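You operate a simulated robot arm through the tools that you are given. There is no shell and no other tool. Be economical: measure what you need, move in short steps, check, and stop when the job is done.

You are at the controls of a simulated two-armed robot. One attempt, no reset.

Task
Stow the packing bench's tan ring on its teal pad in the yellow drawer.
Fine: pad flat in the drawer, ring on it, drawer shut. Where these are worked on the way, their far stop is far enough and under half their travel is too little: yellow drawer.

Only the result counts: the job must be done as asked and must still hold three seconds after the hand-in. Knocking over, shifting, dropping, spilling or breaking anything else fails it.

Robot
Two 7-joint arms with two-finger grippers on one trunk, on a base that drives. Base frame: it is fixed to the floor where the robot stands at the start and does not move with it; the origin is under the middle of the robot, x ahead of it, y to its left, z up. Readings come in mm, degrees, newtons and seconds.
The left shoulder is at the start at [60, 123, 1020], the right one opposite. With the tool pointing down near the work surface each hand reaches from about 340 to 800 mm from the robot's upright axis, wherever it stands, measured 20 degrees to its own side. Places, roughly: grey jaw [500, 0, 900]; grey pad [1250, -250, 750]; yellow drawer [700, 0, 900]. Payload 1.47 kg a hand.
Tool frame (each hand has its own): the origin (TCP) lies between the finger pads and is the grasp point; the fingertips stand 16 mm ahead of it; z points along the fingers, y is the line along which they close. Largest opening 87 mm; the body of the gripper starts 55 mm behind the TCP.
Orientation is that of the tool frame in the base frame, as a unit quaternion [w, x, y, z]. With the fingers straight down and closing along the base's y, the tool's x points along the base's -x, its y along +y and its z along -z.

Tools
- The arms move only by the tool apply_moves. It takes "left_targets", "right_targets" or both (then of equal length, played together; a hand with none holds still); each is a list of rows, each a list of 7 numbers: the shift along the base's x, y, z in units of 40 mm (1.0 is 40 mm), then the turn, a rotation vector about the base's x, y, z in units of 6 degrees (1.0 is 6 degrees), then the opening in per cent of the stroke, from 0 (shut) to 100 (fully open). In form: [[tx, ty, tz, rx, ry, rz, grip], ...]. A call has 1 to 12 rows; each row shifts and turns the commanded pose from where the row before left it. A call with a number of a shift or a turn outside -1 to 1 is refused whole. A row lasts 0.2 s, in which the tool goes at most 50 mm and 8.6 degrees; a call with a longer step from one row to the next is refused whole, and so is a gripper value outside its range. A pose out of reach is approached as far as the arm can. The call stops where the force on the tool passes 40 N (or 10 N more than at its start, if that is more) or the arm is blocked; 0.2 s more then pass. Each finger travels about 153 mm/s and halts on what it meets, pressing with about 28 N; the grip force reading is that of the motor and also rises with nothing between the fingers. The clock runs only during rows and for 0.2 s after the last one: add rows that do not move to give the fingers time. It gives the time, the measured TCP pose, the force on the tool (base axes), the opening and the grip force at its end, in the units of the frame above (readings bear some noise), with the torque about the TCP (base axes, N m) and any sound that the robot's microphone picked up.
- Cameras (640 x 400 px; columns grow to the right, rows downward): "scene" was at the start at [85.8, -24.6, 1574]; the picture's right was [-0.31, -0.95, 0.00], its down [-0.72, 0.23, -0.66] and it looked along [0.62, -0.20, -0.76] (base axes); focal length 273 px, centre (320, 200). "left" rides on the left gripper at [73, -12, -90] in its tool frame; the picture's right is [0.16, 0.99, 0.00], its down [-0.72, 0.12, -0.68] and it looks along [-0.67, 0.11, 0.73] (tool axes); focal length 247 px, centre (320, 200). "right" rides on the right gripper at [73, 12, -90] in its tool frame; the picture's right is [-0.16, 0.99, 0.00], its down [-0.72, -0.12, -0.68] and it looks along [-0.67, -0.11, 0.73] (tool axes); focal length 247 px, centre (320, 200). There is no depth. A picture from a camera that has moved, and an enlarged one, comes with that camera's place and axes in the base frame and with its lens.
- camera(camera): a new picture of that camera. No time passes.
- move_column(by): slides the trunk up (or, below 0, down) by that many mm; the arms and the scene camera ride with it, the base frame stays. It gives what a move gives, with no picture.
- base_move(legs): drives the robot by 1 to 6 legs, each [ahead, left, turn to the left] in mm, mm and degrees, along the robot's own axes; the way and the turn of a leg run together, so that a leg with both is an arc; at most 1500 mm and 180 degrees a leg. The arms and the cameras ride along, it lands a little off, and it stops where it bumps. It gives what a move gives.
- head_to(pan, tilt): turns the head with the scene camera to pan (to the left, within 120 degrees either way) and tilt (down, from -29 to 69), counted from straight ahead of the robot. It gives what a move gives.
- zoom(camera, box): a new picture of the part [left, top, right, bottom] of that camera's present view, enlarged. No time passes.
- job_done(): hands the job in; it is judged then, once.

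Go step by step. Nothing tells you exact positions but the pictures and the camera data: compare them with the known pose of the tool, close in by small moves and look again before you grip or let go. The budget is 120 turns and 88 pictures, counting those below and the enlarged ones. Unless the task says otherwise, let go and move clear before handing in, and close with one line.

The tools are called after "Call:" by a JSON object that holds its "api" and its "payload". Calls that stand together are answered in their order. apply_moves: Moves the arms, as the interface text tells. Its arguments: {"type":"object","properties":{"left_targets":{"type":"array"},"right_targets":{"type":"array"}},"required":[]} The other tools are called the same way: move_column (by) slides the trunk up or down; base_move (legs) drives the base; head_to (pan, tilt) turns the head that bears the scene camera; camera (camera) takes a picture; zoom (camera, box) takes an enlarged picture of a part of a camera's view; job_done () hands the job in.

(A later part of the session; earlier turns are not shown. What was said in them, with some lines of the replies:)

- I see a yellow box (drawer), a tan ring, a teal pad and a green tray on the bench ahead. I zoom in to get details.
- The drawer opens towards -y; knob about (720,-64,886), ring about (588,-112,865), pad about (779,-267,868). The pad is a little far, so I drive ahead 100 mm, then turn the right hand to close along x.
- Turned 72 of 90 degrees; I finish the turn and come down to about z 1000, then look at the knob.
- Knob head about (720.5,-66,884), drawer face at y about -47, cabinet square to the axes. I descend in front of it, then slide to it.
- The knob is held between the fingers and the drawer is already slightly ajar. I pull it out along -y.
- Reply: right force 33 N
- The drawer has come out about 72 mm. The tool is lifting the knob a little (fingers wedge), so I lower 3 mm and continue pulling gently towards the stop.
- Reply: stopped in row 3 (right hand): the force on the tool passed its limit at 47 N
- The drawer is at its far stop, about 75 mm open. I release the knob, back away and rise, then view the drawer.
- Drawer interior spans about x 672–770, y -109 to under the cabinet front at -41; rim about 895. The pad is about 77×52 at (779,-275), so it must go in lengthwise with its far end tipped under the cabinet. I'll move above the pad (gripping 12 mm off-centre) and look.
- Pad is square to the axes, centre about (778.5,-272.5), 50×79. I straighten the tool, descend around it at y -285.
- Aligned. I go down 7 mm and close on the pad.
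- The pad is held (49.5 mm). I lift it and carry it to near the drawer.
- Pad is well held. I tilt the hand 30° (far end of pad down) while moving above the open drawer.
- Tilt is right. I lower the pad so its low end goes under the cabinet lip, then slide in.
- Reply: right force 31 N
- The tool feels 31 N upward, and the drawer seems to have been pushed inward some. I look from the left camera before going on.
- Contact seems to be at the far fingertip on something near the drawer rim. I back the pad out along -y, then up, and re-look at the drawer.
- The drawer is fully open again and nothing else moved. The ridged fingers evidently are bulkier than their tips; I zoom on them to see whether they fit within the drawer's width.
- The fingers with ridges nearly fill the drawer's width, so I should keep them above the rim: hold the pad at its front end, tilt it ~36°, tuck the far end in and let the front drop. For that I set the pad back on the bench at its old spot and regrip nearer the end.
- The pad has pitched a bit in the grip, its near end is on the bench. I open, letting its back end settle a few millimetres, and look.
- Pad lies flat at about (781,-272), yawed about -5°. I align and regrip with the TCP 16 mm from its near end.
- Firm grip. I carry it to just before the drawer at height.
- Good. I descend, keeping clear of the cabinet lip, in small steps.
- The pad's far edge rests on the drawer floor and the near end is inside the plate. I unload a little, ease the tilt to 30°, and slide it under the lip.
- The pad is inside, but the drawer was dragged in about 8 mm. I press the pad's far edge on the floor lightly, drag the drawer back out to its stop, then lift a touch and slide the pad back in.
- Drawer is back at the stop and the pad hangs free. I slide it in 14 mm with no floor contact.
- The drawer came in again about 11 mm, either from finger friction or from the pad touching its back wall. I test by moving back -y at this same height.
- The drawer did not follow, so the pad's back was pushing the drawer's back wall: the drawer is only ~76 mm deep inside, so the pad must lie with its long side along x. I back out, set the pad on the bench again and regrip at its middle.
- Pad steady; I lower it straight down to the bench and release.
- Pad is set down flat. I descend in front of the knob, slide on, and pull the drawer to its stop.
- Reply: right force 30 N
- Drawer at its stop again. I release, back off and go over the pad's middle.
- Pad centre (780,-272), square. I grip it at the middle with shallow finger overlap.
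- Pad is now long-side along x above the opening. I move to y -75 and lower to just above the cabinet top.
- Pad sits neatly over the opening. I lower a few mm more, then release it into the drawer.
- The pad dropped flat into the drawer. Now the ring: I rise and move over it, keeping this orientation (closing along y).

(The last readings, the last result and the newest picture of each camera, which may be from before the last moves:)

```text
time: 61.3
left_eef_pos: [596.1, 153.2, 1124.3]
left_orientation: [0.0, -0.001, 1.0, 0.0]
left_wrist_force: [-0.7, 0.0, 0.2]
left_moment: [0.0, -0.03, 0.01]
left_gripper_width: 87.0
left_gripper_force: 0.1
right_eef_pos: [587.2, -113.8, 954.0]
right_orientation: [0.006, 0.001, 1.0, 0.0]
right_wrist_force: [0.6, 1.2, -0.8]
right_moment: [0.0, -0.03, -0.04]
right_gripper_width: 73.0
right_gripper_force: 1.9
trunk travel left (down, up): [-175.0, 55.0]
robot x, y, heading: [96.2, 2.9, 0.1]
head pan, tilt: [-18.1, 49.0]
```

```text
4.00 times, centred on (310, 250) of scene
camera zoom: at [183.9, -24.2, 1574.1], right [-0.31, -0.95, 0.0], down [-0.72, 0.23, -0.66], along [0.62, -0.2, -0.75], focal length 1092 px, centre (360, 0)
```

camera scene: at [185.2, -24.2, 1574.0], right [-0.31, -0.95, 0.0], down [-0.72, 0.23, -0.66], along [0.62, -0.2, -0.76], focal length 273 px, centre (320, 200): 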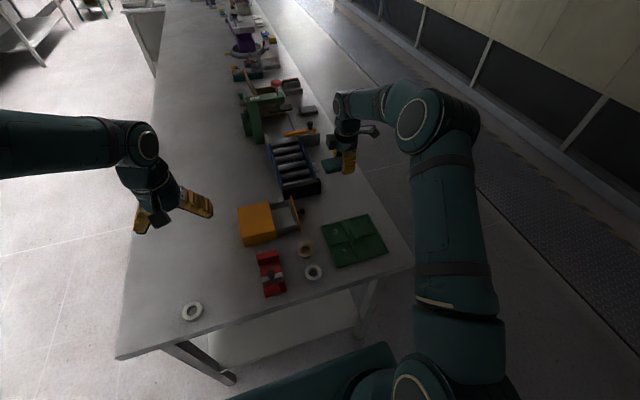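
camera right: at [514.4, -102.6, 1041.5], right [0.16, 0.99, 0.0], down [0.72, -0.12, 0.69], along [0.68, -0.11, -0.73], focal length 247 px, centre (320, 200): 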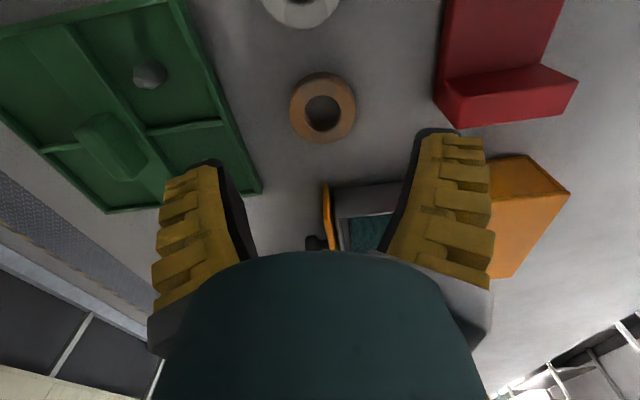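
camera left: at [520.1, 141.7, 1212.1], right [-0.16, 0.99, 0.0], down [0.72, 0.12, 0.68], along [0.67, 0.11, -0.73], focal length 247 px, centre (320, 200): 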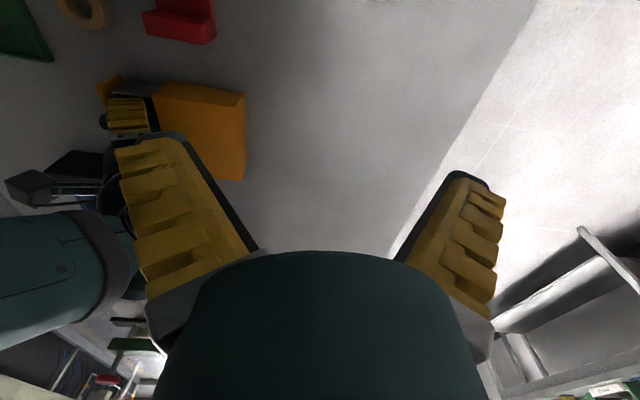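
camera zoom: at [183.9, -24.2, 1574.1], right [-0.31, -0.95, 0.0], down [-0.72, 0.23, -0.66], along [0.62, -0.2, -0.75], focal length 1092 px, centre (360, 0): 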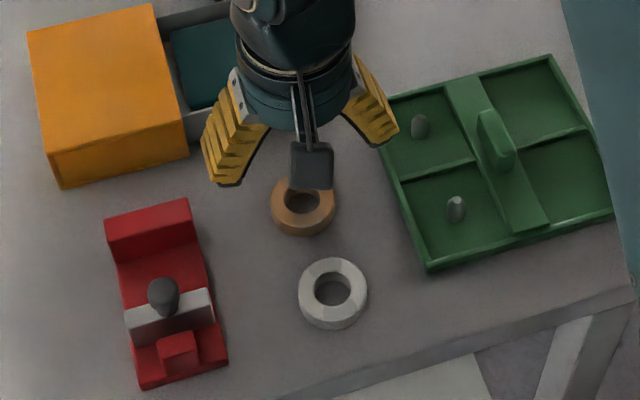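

Ring centre about (585,-112). I descend with a 63 mm opening and grip it shallowly.

Call:
{"api": "apply_moves", "payload": {"right_targets": [[-0.04, 0.05, -0.6, 0, 0, 0, 72], [0, 0, -0.6, 0, 0, 0, 72], [0, 0, -0.6, 0, 0, 0, 72], [0, 0, -0.1, 0, 0, 0, 72], [0, 0, 0, 0, 0, 0, 72]]}}

Call:
{"api": "camera", "payload": {"camera": "right"}}

```text
time: 62.5
left_eef_pos: [596.9, 152.2, 1122.9]
left_orientation: [0.0, 0.0, 1.0, 0.001]
left_wrist_force: [-0.1, -1.2, -0.3]
left_moment: [0.0, -0.04, 0.02]
left_gripper_width: 87.1
left_gripper_force: 0.0
right_eef_pos: [586.9, -111.9, 877.4]
right_orientation: [0.005, 0.001, 1.0, 0.0]
right_wrist_force: [0.0, -0.1, -0.8]
right_moment: [-0.01, 0.07, 0.05]
right_gripper_width: 66.8
right_gripper_force: 2.8
trunk travel left (down, up): [-175.0, 55.0]
robot x, y, heading: [99.5, -3.0, 0.2]
head pan, tilt: [-18.1, 49.0]
```

```text
20 pictures are left
camera right: at [514.1, -100.6, 966.3], right [0.16, 0.99, 0.0], down [0.72, -0.12, 0.69], along [0.68, -0.11, -0.73], focal length 247 px, centre (320, 200)
```

right: 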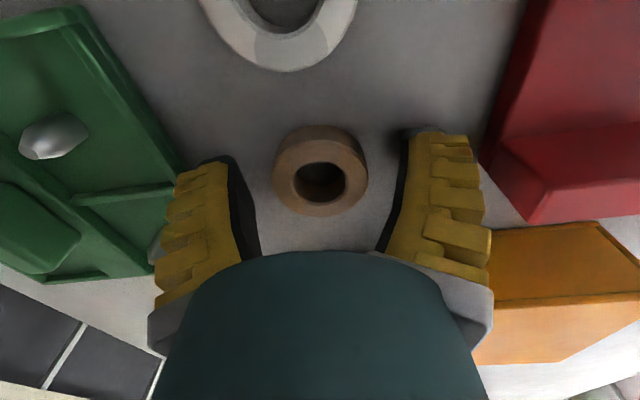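

Ring is centred between the fingers. I close and lift.

Call:
{"api": "apply_moves", "payload": {"right_targets": [[0.02, 0, 0, 0, 0, 0, 60], [0, 0, 0, 0, 0, 0, 40], [0, 0, 0, 0, 0, 0, 20], [0, 0, 0, 0, 0, 0, 20], [0, 0, 0, 0, 0, 0, 20], [0, 0, 0.4, 0, 0, 0, 20], [0, 0, 0.8, 0, 0, 0, 20], [0, 0, 0.8, 0, 0, 0, 20], [0, 0, 0.7, 0, 0, 0, 20], [0, 0, 0, 0, 0, 0, 20]]}}

Call:
{"api": "camera", "payload": {"camera": "right"}}

```text
time: 64.7
left_eef_pos: [596.2, 151.9, 1122.4]
left_orientation: [-0.001, 0.0, 1.0, 0.0]
left_wrist_force: [0.2, 0.1, 0.4]
left_moment: [0.01, 0.02, -0.02]
left_gripper_width: 86.8
left_gripper_force: 0.1
right_eef_pos: [588.9, -112.2, 986.7]
right_orientation: [0.005, 0.002, 1.0, 0.0]
right_wrist_force: [0.2, -0.5, -0.6]
right_moment: [0.01, 0.02, -0.05]
right_gripper_width: 44.7
right_gripper_force: 28.2
trunk travel left (down, up): [-175.0, 55.0]
robot x, y, heading: [101.9, 1.6, -0.3]
head pan, tilt: [-18.1, 49.0]
```

```text
19 pictures are left
camera right: at [515.4, -101.1, 1074.3], right [0.16, 0.99, 0.0], down [0.72, -0.12, 0.69], along [0.68, -0.11, -0.73], focal length 247 px, centre (320, 200)
```

right: 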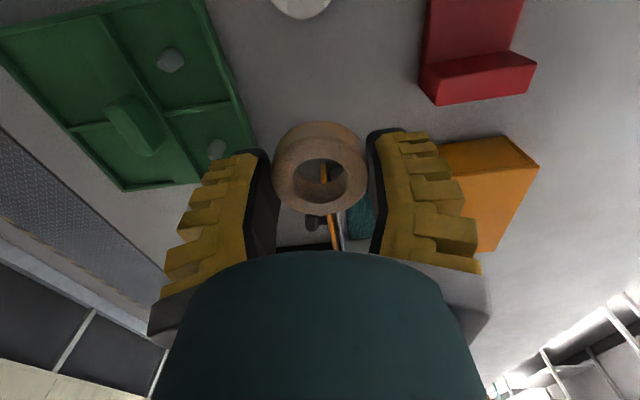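

Ring is held. I carry it over the drawer while turning back to close along x.

Call:
{"api": "apply_moves", "payload": {"right_targets": [[0.28, 0.06, 0, 0, 0, 1, 20], [0.28, 0.06, 0, 0, 0, 1, 20], [0.28, 0.06, 0, 0, 0, 1, 20], [0.28, 0.06, 0, 0, 0, 1, 20], [0.28, 0.06, 0, 0, 0, 1, 20], [0.28, 0.06, 0, 0, 0, 1, 20], [0.28, 0.06, 0, 0, 0, 1, 20], [0.28, 0.06, 0, 0, 0, 1, 20], [0.28, 0.06, 0, 0, 0, 1, 20], [0.28, 0.06, 0, 0, 0, 1, 20], [0.28, 0.06, 0, 0, 0, 1, 20], [0.28, 0.06, 0, 0, 0, 1, 20]]}}

Call:
{"api": "apply_moves", "payload": {"right_targets": [[0, 0.05, -0.1, 0, 0, 1, 20], [0, 0.05, -0.2, 0, 0, 1, 20], [0, 0.05, -0.3, 0, 0, 1, 20], [0, 0, 0, 0, 0, 0, 20]]}}

Call:
{"api": "camera", "payload": {"camera": "right"}}

Call:
{"api": "zoom", "payload": {"camera": "scene", "box": [230, 180, 326, 240]}}

```text
time: 67.3
left_eef_pos: [596.9, 152.8, 1122.1]
left_orientation: [0.0, -0.001, 1.0, 0.0]
left_wrist_force: [0.1, -0.3, 0.3]
left_moment: [0.04, 0.01, -0.02]
left_gripper_width: 86.7
left_gripper_force: 0.1
right_eef_pos: [724.2, -82.1, 985.1]
right_orientation: [0.005, -0.587, 0.81, 0.002]
right_wrist_force: [0.2, 0.1, -0.4]
right_moment: [-0.04, -0.01, -0.02]
right_gripper_width: 44.5
right_gripper_force: 27.7
trunk travel left (down, up): [-175.0, 55.0]
robot x, y, heading: [97.9, -2.1, -0.2]
head pan, tilt: [-18.1, 49.0]
```

```text
time: 68.3
left_eef_pos: [596.2, 152.6, 1123.5]
left_orientation: [-0.001, 0.0, 1.0, 0.001]
left_wrist_force: [-0.2, -0.7, -0.8]
left_moment: [0.01, 0.0, 0.05]
left_gripper_width: 86.9
left_gripper_force: 0.1
right_eef_pos: [724.1, -76.3, 960.9]
right_orientation: [0.003, -0.706, 0.708, 0.003]
right_wrist_force: [0.2, 0.4, -0.4]
right_moment: [0.01, -0.02, 0.01]
right_gripper_width: 44.4
right_gripper_force: 27.8
trunk travel left (down, up): [-175.0, 55.0]
robot x, y, heading: [99.3, -1.2, 0.1]
head pan, tilt: [-18.1, 49.0]
```

```text
18 pictures are left
camera right: at [712.4, -151.6, 1049.4], right [-0.99, 0.16, 0.0], down [0.12, 0.72, 0.69], along [0.11, 0.68, -0.73], focal length 247 px, centre (320, 200)
```

right: 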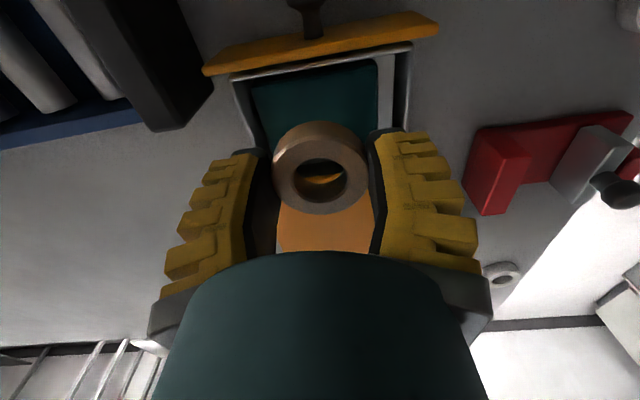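

```text
6.67 times, centred on (278, 210) of scene
camera zoom: at [184.8, -24.1, 1574.1], right [-0.31, -0.95, 0.0], down [-0.72, 0.23, -0.66], along [0.62, -0.2, -0.76], focal length 1819 px, centre (600, 133)
```

zoom: 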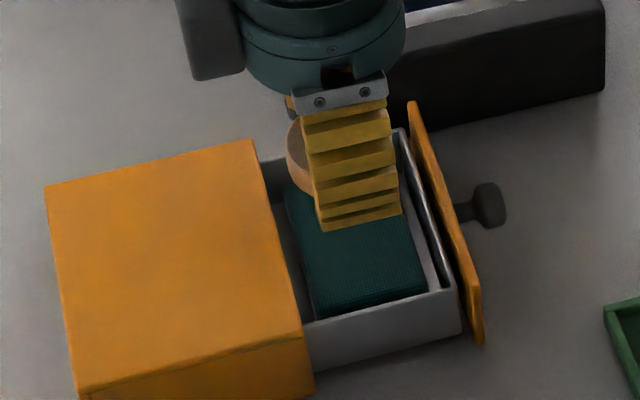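

Aligned over the pad (pad centre about (725,-76)). I lower in small steps.

Call:
{"api": "apply_moves", "payload": {"right_targets": [[-0.05, 0, -0.5, 0, 0, 0, 20], [0, 0, -0.5, 0, 0, 0, 20], [0, 0, -0.25, 0, 0, 0, 20], [0, 0, 0, 0, 0, 0, 20]]}}

Call:
{"api": "zoom", "payload": {"camera": "right", "box": [160, 20, 480, 260]}}

Call:
{"api": "zoom", "payload": {"camera": "scene", "box": [230, 180, 326, 240]}}

```text
time: 69.3
left_eef_pos: [596.6, 153.9, 1122.6]
left_orientation: [0.0, 0.001, 1.0, 0.0]
left_wrist_force: [-0.3, -0.6, 0.4]
left_moment: [0.01, -0.01, -0.02]
left_gripper_width: 87.4
left_gripper_force: 0.1
right_eef_pos: [721.1, -79.2, 912.2]
right_orientation: [0.004, -0.706, 0.709, 0.004]
right_wrist_force: [-0.6, 0.9, -1.0]
right_moment: [0.03, 0.01, 0.0]
right_gripper_width: 43.9
right_gripper_force: 27.8
trunk travel left (down, up): [-175.0, 55.0]
robot x, y, heading: [99.1, 1.0, -0.1]
head pan, tilt: [-18.1, 49.0]
```

```text
1.67 times, centred on (320, 140) of right
camera zoom: at [710.0, -152.6, 1000.3], right [-0.99, 0.16, 0.0], down [0.12, 0.72, 0.69], along [0.11, 0.68, -0.73], focal length 412 px, centre (320, 300)
```

zoom: 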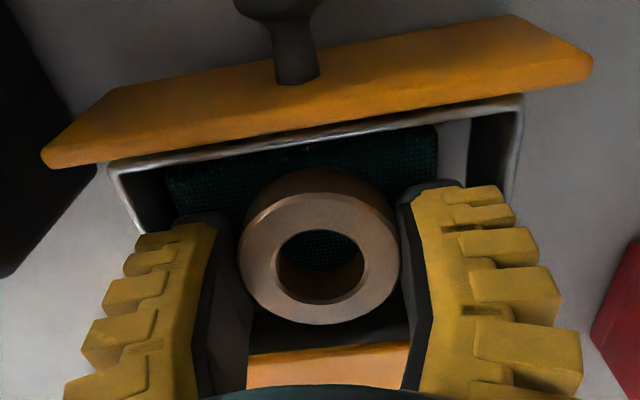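

```text
6.67 times, centred on (278, 210) of scene
camera zoom: at [185.0, -24.1, 1574.1], right [-0.31, -0.95, 0.0], down [-0.72, 0.23, -0.66], along [0.62, -0.2, -0.76], focal length 1819 px, centre (600, 133)
```

zoom: 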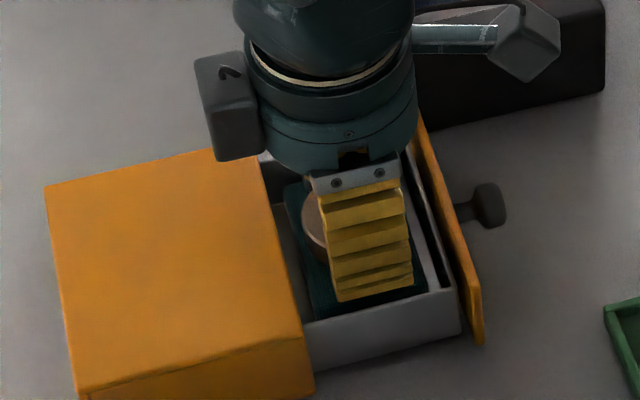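

Fingers have room on both sides. I nudge +3 mm in y and lower until the ring touches the pad.

Call:
{"api": "apply_moves", "payload": {"right_targets": [[0.02, 0.07, -0.12, 0, 0, 0, 20], [0, 0, -0.06, 0, 0, 0, 20], [0, 0, -0.05, 0, 0, 0, 20], [0, 0, 0, 0, 0, 0, 20]]}}

```text
time: 70.3
left_eef_pos: [594.6, 152.7, 1123.5]
left_orientation: [0.001, -0.001, 1.0, 0.001]
left_wrist_force: [0.9, 0.3, -0.3]
left_moment: [-0.02, 0.02, 0.0]
left_gripper_width: 87.1
left_gripper_force: 0.1
right_eef_pos: [722.2, -73.6, 905.3]
right_orientation: [0.006, -0.706, 0.709, 0.002]
right_wrist_force: [-3.8, 0.4, 23.7]
right_moment: [-0.01, -0.2, 0.07]
right_gripper_width: 44.6
right_gripper_force: 28.2
trunk travel left (down, up): [-175.0, 55.0]
robot x, y, heading: [100.1, 5.4, 0.2]
head pan, tilt: [-18.1, 49.0]
```

Ring has contact with the pad (24 N, centred). I unload, correct y by -3 mm, set down lightly and look.

Call:
{"api": "apply_moves", "payload": {"right_targets": [[0, 0, 0.12, 0, 0, 0, 20], [0, -0.06, 0, 0, 0, 0, 20], [0, 0, -0.03, 0, 0, 0, 20], [0, 0, 0, 0, 0, 0, 20]]}}

Call:
{"api": "zoom", "payload": {"camera": "right", "box": [160, 20, 480, 260]}}

```text
time: 71.3
left_eef_pos: [596.7, 152.2, 1122.0]
left_orientation: [0.0, 0.0, 1.0, 0.0]
left_wrist_force: [0.6, 0.5, -0.2]
left_moment: [0.01, -0.02, 0.01]
left_gripper_width: 86.9
left_gripper_force: 0.0
right_eef_pos: [721.9, -76.7, 907.2]
right_orientation: [0.003, -0.705, 0.709, 0.004]
right_wrist_force: [-1.9, 0.4, 0.4]
right_moment: [0.02, 0.01, 0.06]
right_gripper_width: 44.3
right_gripper_force: 27.7
trunk travel left (down, up): [-175.0, 55.0]
robot x, y, heading: [98.5, -1.8, -0.0]
head pan, tilt: [-18.1, 49.0]
```

```text
1.67 times, centred on (320, 140) of right
camera zoom: at [710.2, -151.7, 994.5], right [-0.99, 0.16, 0.0], down [0.12, 0.72, 0.69], along [0.11, 0.68, -0.73], focal length 412 px, centre (320, 300)
```

zoom: 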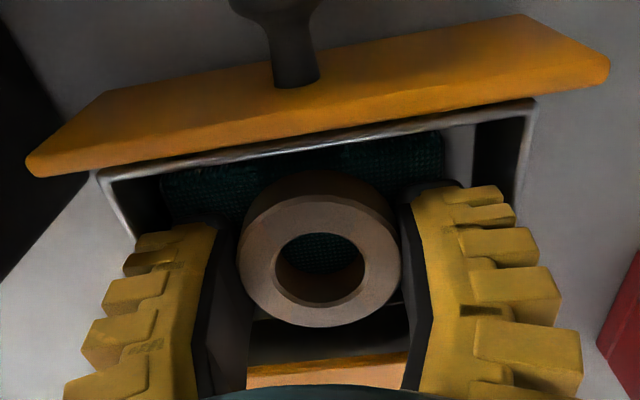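

The ring sits right over the pad. I open just enough to free it, then rise straight up.

Call:
{"api": "apply_moves", "payload": {"right_targets": [[0, 0, -0.02, 0, 0, 0, 45], [0, 0, 0, 0, 0, 0, 52], [0, 0, 0, 0, 0, 0, 52], [0, 0, 0, 0, 0, 0, 52], [0, 0, 0.3, 0, 0, 0, 52], [0, 0, 0.6, 0, 0, 0, 52], [0, 0, 0.8, 0, 0, 0, 52], [0, 0, 0, 0, 0, 0, 52]]}}

Call:
{"api": "zoom", "payload": {"camera": "right", "box": [160, 0, 480, 240]}}

Call:
{"api": "zoom", "payload": {"camera": "scene", "box": [230, 180, 326, 240]}}

```text
time: 73.1
left_eef_pos: [596.2, 152.2, 1121.6]
left_orientation: [0.0, 0.001, 1.0, -0.001]
left_wrist_force: [0.4, -0.4, 0.9]
left_moment: [0.02, 0.01, -0.04]
left_gripper_width: 87.0
left_gripper_force: 0.0
right_eef_pos: [722.5, -75.4, 975.4]
right_orientation: [0.005, -0.706, 0.708, 0.004]
right_wrist_force: [0.1, 0.5, 0.0]
right_moment: [0.0, 0.03, -0.01]
right_gripper_width: 50.8
right_gripper_force: 4.1
trunk travel left (down, up): [-175.0, 55.0]
robot x, y, heading: [97.9, 1.1, 0.2]
head pan, tilt: [-18.1, 49.0]
```

```text
1.67 times, centred on (320, 120) of right
camera zoom: at [711.0, -150.2, 1063.1], right [-0.99, 0.16, 0.0], down [0.12, 0.72, 0.69], along [0.11, 0.68, -0.73], focal length 412 px, centre (320, 333)
```

zoom: 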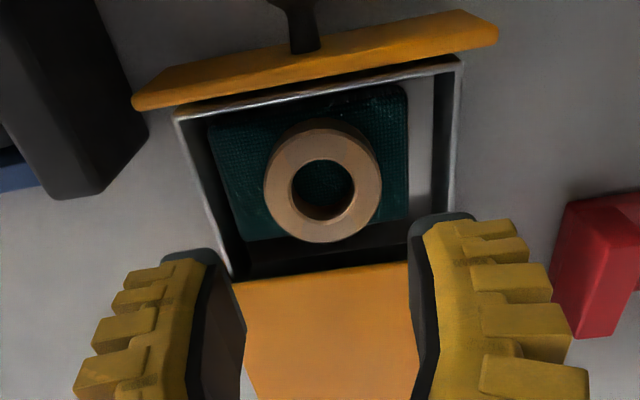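

```text
6.67 times, centred on (278, 210) of scene
camera zoom: at [185.5, -24.1, 1574.0], right [-0.31, -0.95, 0.0], down [-0.72, 0.23, -0.66], along [0.62, -0.2, -0.76], focal length 1819 px, centre (600, 133)
```

zoom: 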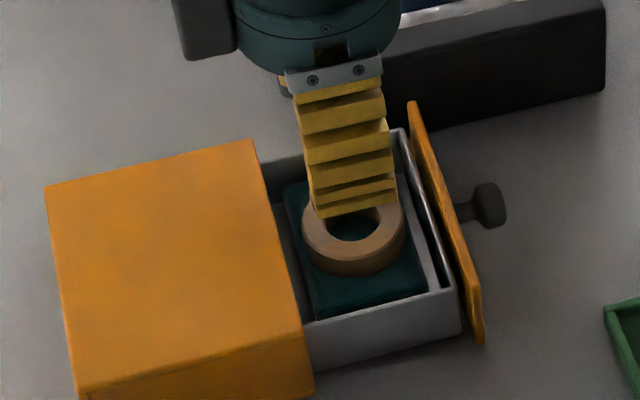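

The ring lies on the pad, inside the drawer. Now I move in front of the knob, close the fingers and descend, to push the drawer shut.

Call:
{"api": "apply_moves", "payload": {"right_targets": [[0, -0.7, 0, 0, 0, 0, 50], [0, -0.8, 0, 0, 0, 0, 20], [0, -0.8, 0, 0, 0, 0, 0], [-0.05, -0.5, -0.3, 0, 0, 0, 0], [0, 0, -0.7, 0, 0, 0, 0], [0, 0, -0.7, 0, 0, 0, 0], [0, 0, -0.55, 0, 0, 0, 0], [0, 0, 0, 0, 0, 0, 0]]}}

Call:
{"api": "apply_moves", "payload": {"right_targets": [[0, 0.3, 0, 0, 0, 0, 0], [0, 0.25, 0, 0, 0, 0, 0], [0, 0.25, 0, 0, 0, 0, 0], [0, 0.25, 0, 0, 0, 0, 0], [0, 0.25, 0, 0, 0, 0, 0], [0, 0, 0, 0, 0, 0, 0]]}}

Call:
{"api": "zoom", "payload": {"camera": "scene", "box": [230, 180, 326, 240]}}

```text
time: 74.9
left_eef_pos: [596.0, 152.0, 1122.8]
left_orientation: [-0.001, 0.0, 1.0, 0.0]
left_wrist_force: [0.4, -0.7, 0.4]
left_moment: [0.0, 0.01, 0.02]
left_gripper_width: 86.8
left_gripper_force: 0.0
right_eef_pos: [720.6, -186.8, 883.0]
right_orientation: [0.003, -0.706, 0.709, 0.003]
right_wrist_force: [0.4, -0.5, -0.4]
right_moment: [0.01, -0.04, -0.02]
right_gripper_width: 0.0
right_gripper_force: 28.2
trunk travel left (down, up): [-175.0, 55.0]
robot x, y, heading: [96.0, 0.6, 0.3]
head pan, tilt: [-18.1, 49.0]
```

```text
time: 76.3
left_eef_pos: [596.3, 151.6, 1122.9]
left_orientation: [0.0, 0.0, 1.0, 0.0]
left_wrist_force: [0.2, 0.6, -0.6]
left_moment: [0.01, 0.01, 0.0]
left_gripper_width: 87.0
left_gripper_force: 0.1
right_eef_pos: [721.3, -136.8, 884.2]
right_orientation: [0.004, -0.706, 0.709, 0.004]
right_wrist_force: [0.5, -0.4, -0.3]
right_moment: [0.01, 0.0, 0.01]
right_gripper_width: 0.1
right_gripper_force: 28.0
trunk travel left (down, up): [-175.0, 55.0]
robot x, y, heading: [101.8, -2.2, 0.4]
head pan, tilt: [-18.1, 49.0]
```

```text
6.67 times, centred on (278, 210) of scene
camera zoom: at [185.0, -24.3, 1574.0], right [-0.31, -0.95, 0.0], down [-0.72, 0.23, -0.66], along [0.62, -0.2, -0.76], focal length 1819 px, centre (600, 133)
```

zoom: 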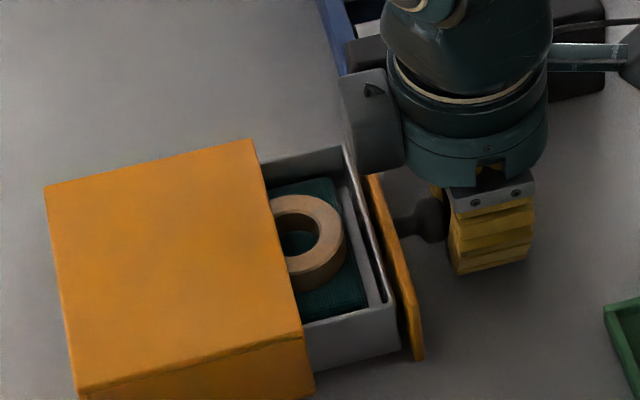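

The ring passes under the cabinet top freely. I keep pushing to closed.

Call:
{"api": "apply_moves", "payload": {"right_targets": [[0, 0.25, 0, 0, 0, 0, 0], [0, 0.25, 0, 0, 0, 0, 0], [0, 0.25, 0, 0, 0, 0, 0], [0, 0.2, 0, 0, 0, 0, 0], [0, 0.1, 0, 0, 0, 0, 0], [0, 0.1, 0, 0, 0, 0, 0], [0, 0, 0, 0, 0, 0, 0]]}}

Call:
{"api": "zoom", "payload": {"camera": "scene", "box": [230, 180, 326, 240]}}

```text
time: 77.9
left_eef_pos: [596.8, 152.8, 1123.5]
left_orientation: [0.0, 0.0, 1.0, 0.0]
left_wrist_force: [0.1, -0.8, -0.3]
left_moment: [0.01, 0.0, -0.02]
left_gripper_width: 87.0
left_gripper_force: 0.1
right_eef_pos: [720.8, -89.2, 883.1]
right_orientation: [0.004, -0.706, 0.708, 0.004]
right_wrist_force: [-1.3, 0.0, 0.0]
right_moment: [0.02, 0.02, 0.03]
right_gripper_width: 0.2
right_gripper_force: 27.9
trunk travel left (down, up): [-175.0, 55.0]
robot x, y, heading: [97.5, 1.7, 0.1]
head pan, tilt: [-18.1, 49.0]
```

```text
6.67 times, centred on (278, 210) of scene
camera zoom: at [185.0, -24.2, 1574.0], right [-0.31, -0.95, 0.0], down [-0.72, 0.23, -0.66], along [0.62, -0.2, -0.76], focal length 1819 px, centre (600, 133)
```

zoom: 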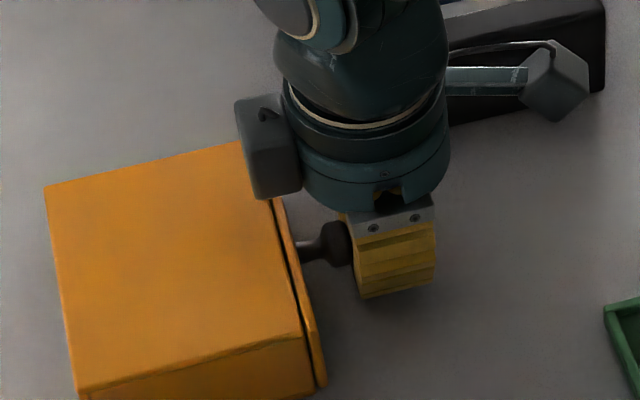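

Nearly shut, a small gap remains. I push on in small steps until the force rises.

Call:
{"api": "apply_moves", "payload": {"right_targets": [[0, 0.08, 0, 0, 0, 0, 0], [0, 0.08, 0, 0, 0, 0, 0], [0, 0.08, 0, 0, 0, 0, 0], [0, 0, 0, 0, 0, 0, 0]]}}

Call:
{"api": "zoom", "payload": {"camera": "scene", "box": [230, 180, 326, 240]}}

```text
time: 78.9
left_eef_pos: [595.3, 148.8, 1123.4]
left_orientation: [-0.001, 0.0, 1.0, 0.002]
left_wrist_force: [0.5, 0.5, -0.8]
left_moment: [0.02, 0.04, -0.01]
left_gripper_width: 87.1
left_gripper_force: 0.1
right_eef_pos: [720.9, -88.8, 882.8]
right_orientation: [0.002, -0.704, 0.71, 0.002]
right_wrist_force: [2.2, -38.0, 6.1]
right_moment: [0.24, 0.04, 0.33]
right_gripper_width: 0.0
right_gripper_force: 27.9
trunk travel left (down, up): [-175.0, 55.0]
robot x, y, heading: [100.5, -4.1, -0.0]
head pan, tilt: [-18.1, 49.0]
```

```text
6.67 times, centred on (278, 210) of scene
camera zoom: at [184.7, -28.8, 1574.0], right [-0.31, -0.95, 0.0], down [-0.72, 0.24, -0.66], along [0.62, -0.2, -0.76], focal length 1819 px, centre (600, 133)
```

zoom: 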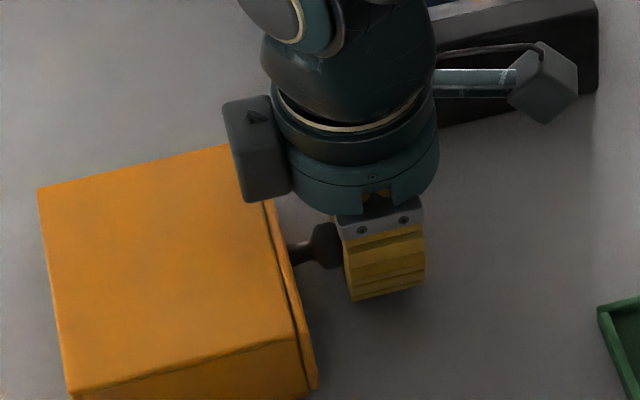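

A hard stop at 38 N: the drawer is shut. I back off, rise clear and check.

Call:
{"api": "apply_moves", "payload": {"right_targets": [[0, -0.3, 0, 0, 0, 0, 0], [0, -0.7, 0, 0, 0, 0, 0], [0, -0.6, 0.4, 0, 0, 0, 0], [0, -0.4, 0.9, 0, 0, 0, 0], [0, -0.3, 0.9, 0, 0, 0, 0], [0, 0, 0.9, 0, 0, 0, 0], [0, 0, 0, 0, 0, 0, 0]]}}

Call:
{"api": "zoom", "payload": {"camera": "scene", "box": [230, 180, 326, 240]}}

Call:
{"api": "camera", "payload": {"camera": "scene"}}

```text
time: 80.5
left_eef_pos: [597.2, 152.1, 1121.4]
left_orientation: [0.0, 0.001, 1.0, 0.001]
left_wrist_force: [-0.9, -0.2, 0.2]
left_moment: [0.0, 0.02, -0.01]
left_gripper_width: 86.9
left_gripper_force: 0.0
right_eef_pos: [720.8, -171.0, 1007.1]
right_orientation: [0.004, -0.705, 0.709, 0.003]
right_wrist_force: [0.4, -0.6, 0.8]
right_moment: [0.01, 0.03, 0.01]
right_gripper_width: 0.0
right_gripper_force: 28.1
trunk travel left (down, up): [-175.0, 55.0]
robot x, y, heading: [100.3, -1.5, -0.1]
head pan, tilt: [-18.1, 49.0]
```

```text
6.67 times, centred on (278, 210) of scene
camera zoom: at [185.5, -24.4, 1574.0], right [-0.31, -0.95, 0.0], down [-0.72, 0.23, -0.66], along [0.62, -0.2, -0.76], focal length 1819 px, centre (600, 133)
```

zoom: 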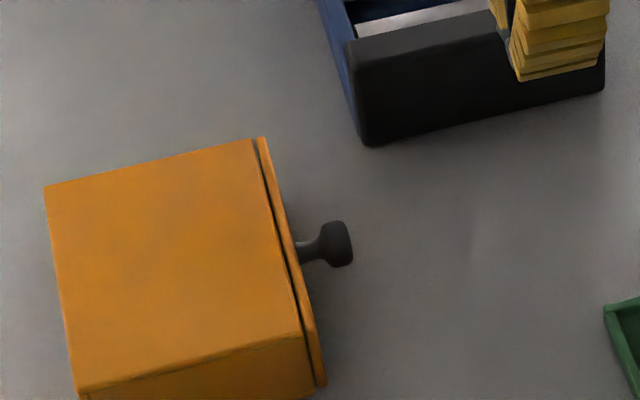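

```text
7 pictures are left
camera scene: at [185.5, -24.4, 1574.0], right [-0.31, -0.95, 0.0], down [-0.72, 0.23, -0.66], along [0.62, -0.2, -0.76], focal length 273 px, centre (320, 200)
```

scene: 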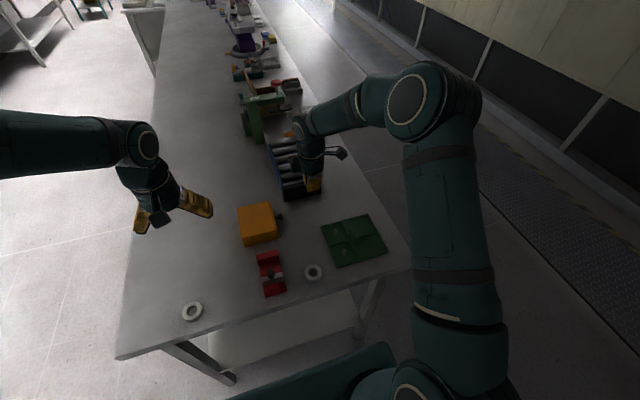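

I compare the closed drawer with the same crop I took before opening.

Call:
{"api": "zoom", "payload": {"camera": "scene", "box": [220, 180, 340, 260]}}

```text
5.00 times, centred on (280, 220) of scene
camera zoom: at [185.5, -24.4, 1574.0], right [-0.31, -0.95, 0.0], down [-0.72, 0.23, -0.66], along [0.62, -0.2, -0.76], focal length 1364 px, centre (520, 100)
```

zoom: 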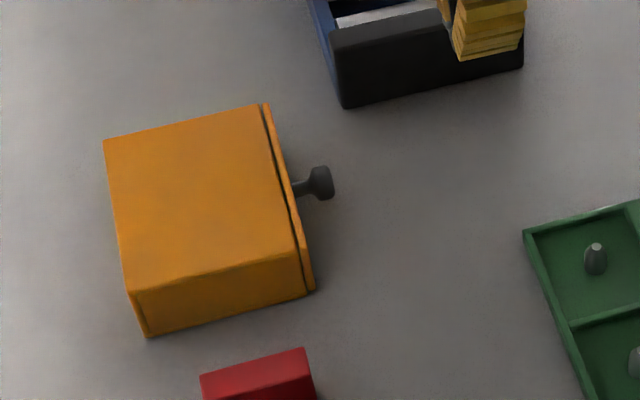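

The crop matches the original closed drawer, nothing else has moved, and the hand is clear. I hand the job in.

Call:
{"api": "job_done", "payload": {}}

```text
The job is handed in.
```

The tan ring is on its teal pad, which lies flat in the yellow drawer, and the drawer is shut; the job is handed in.
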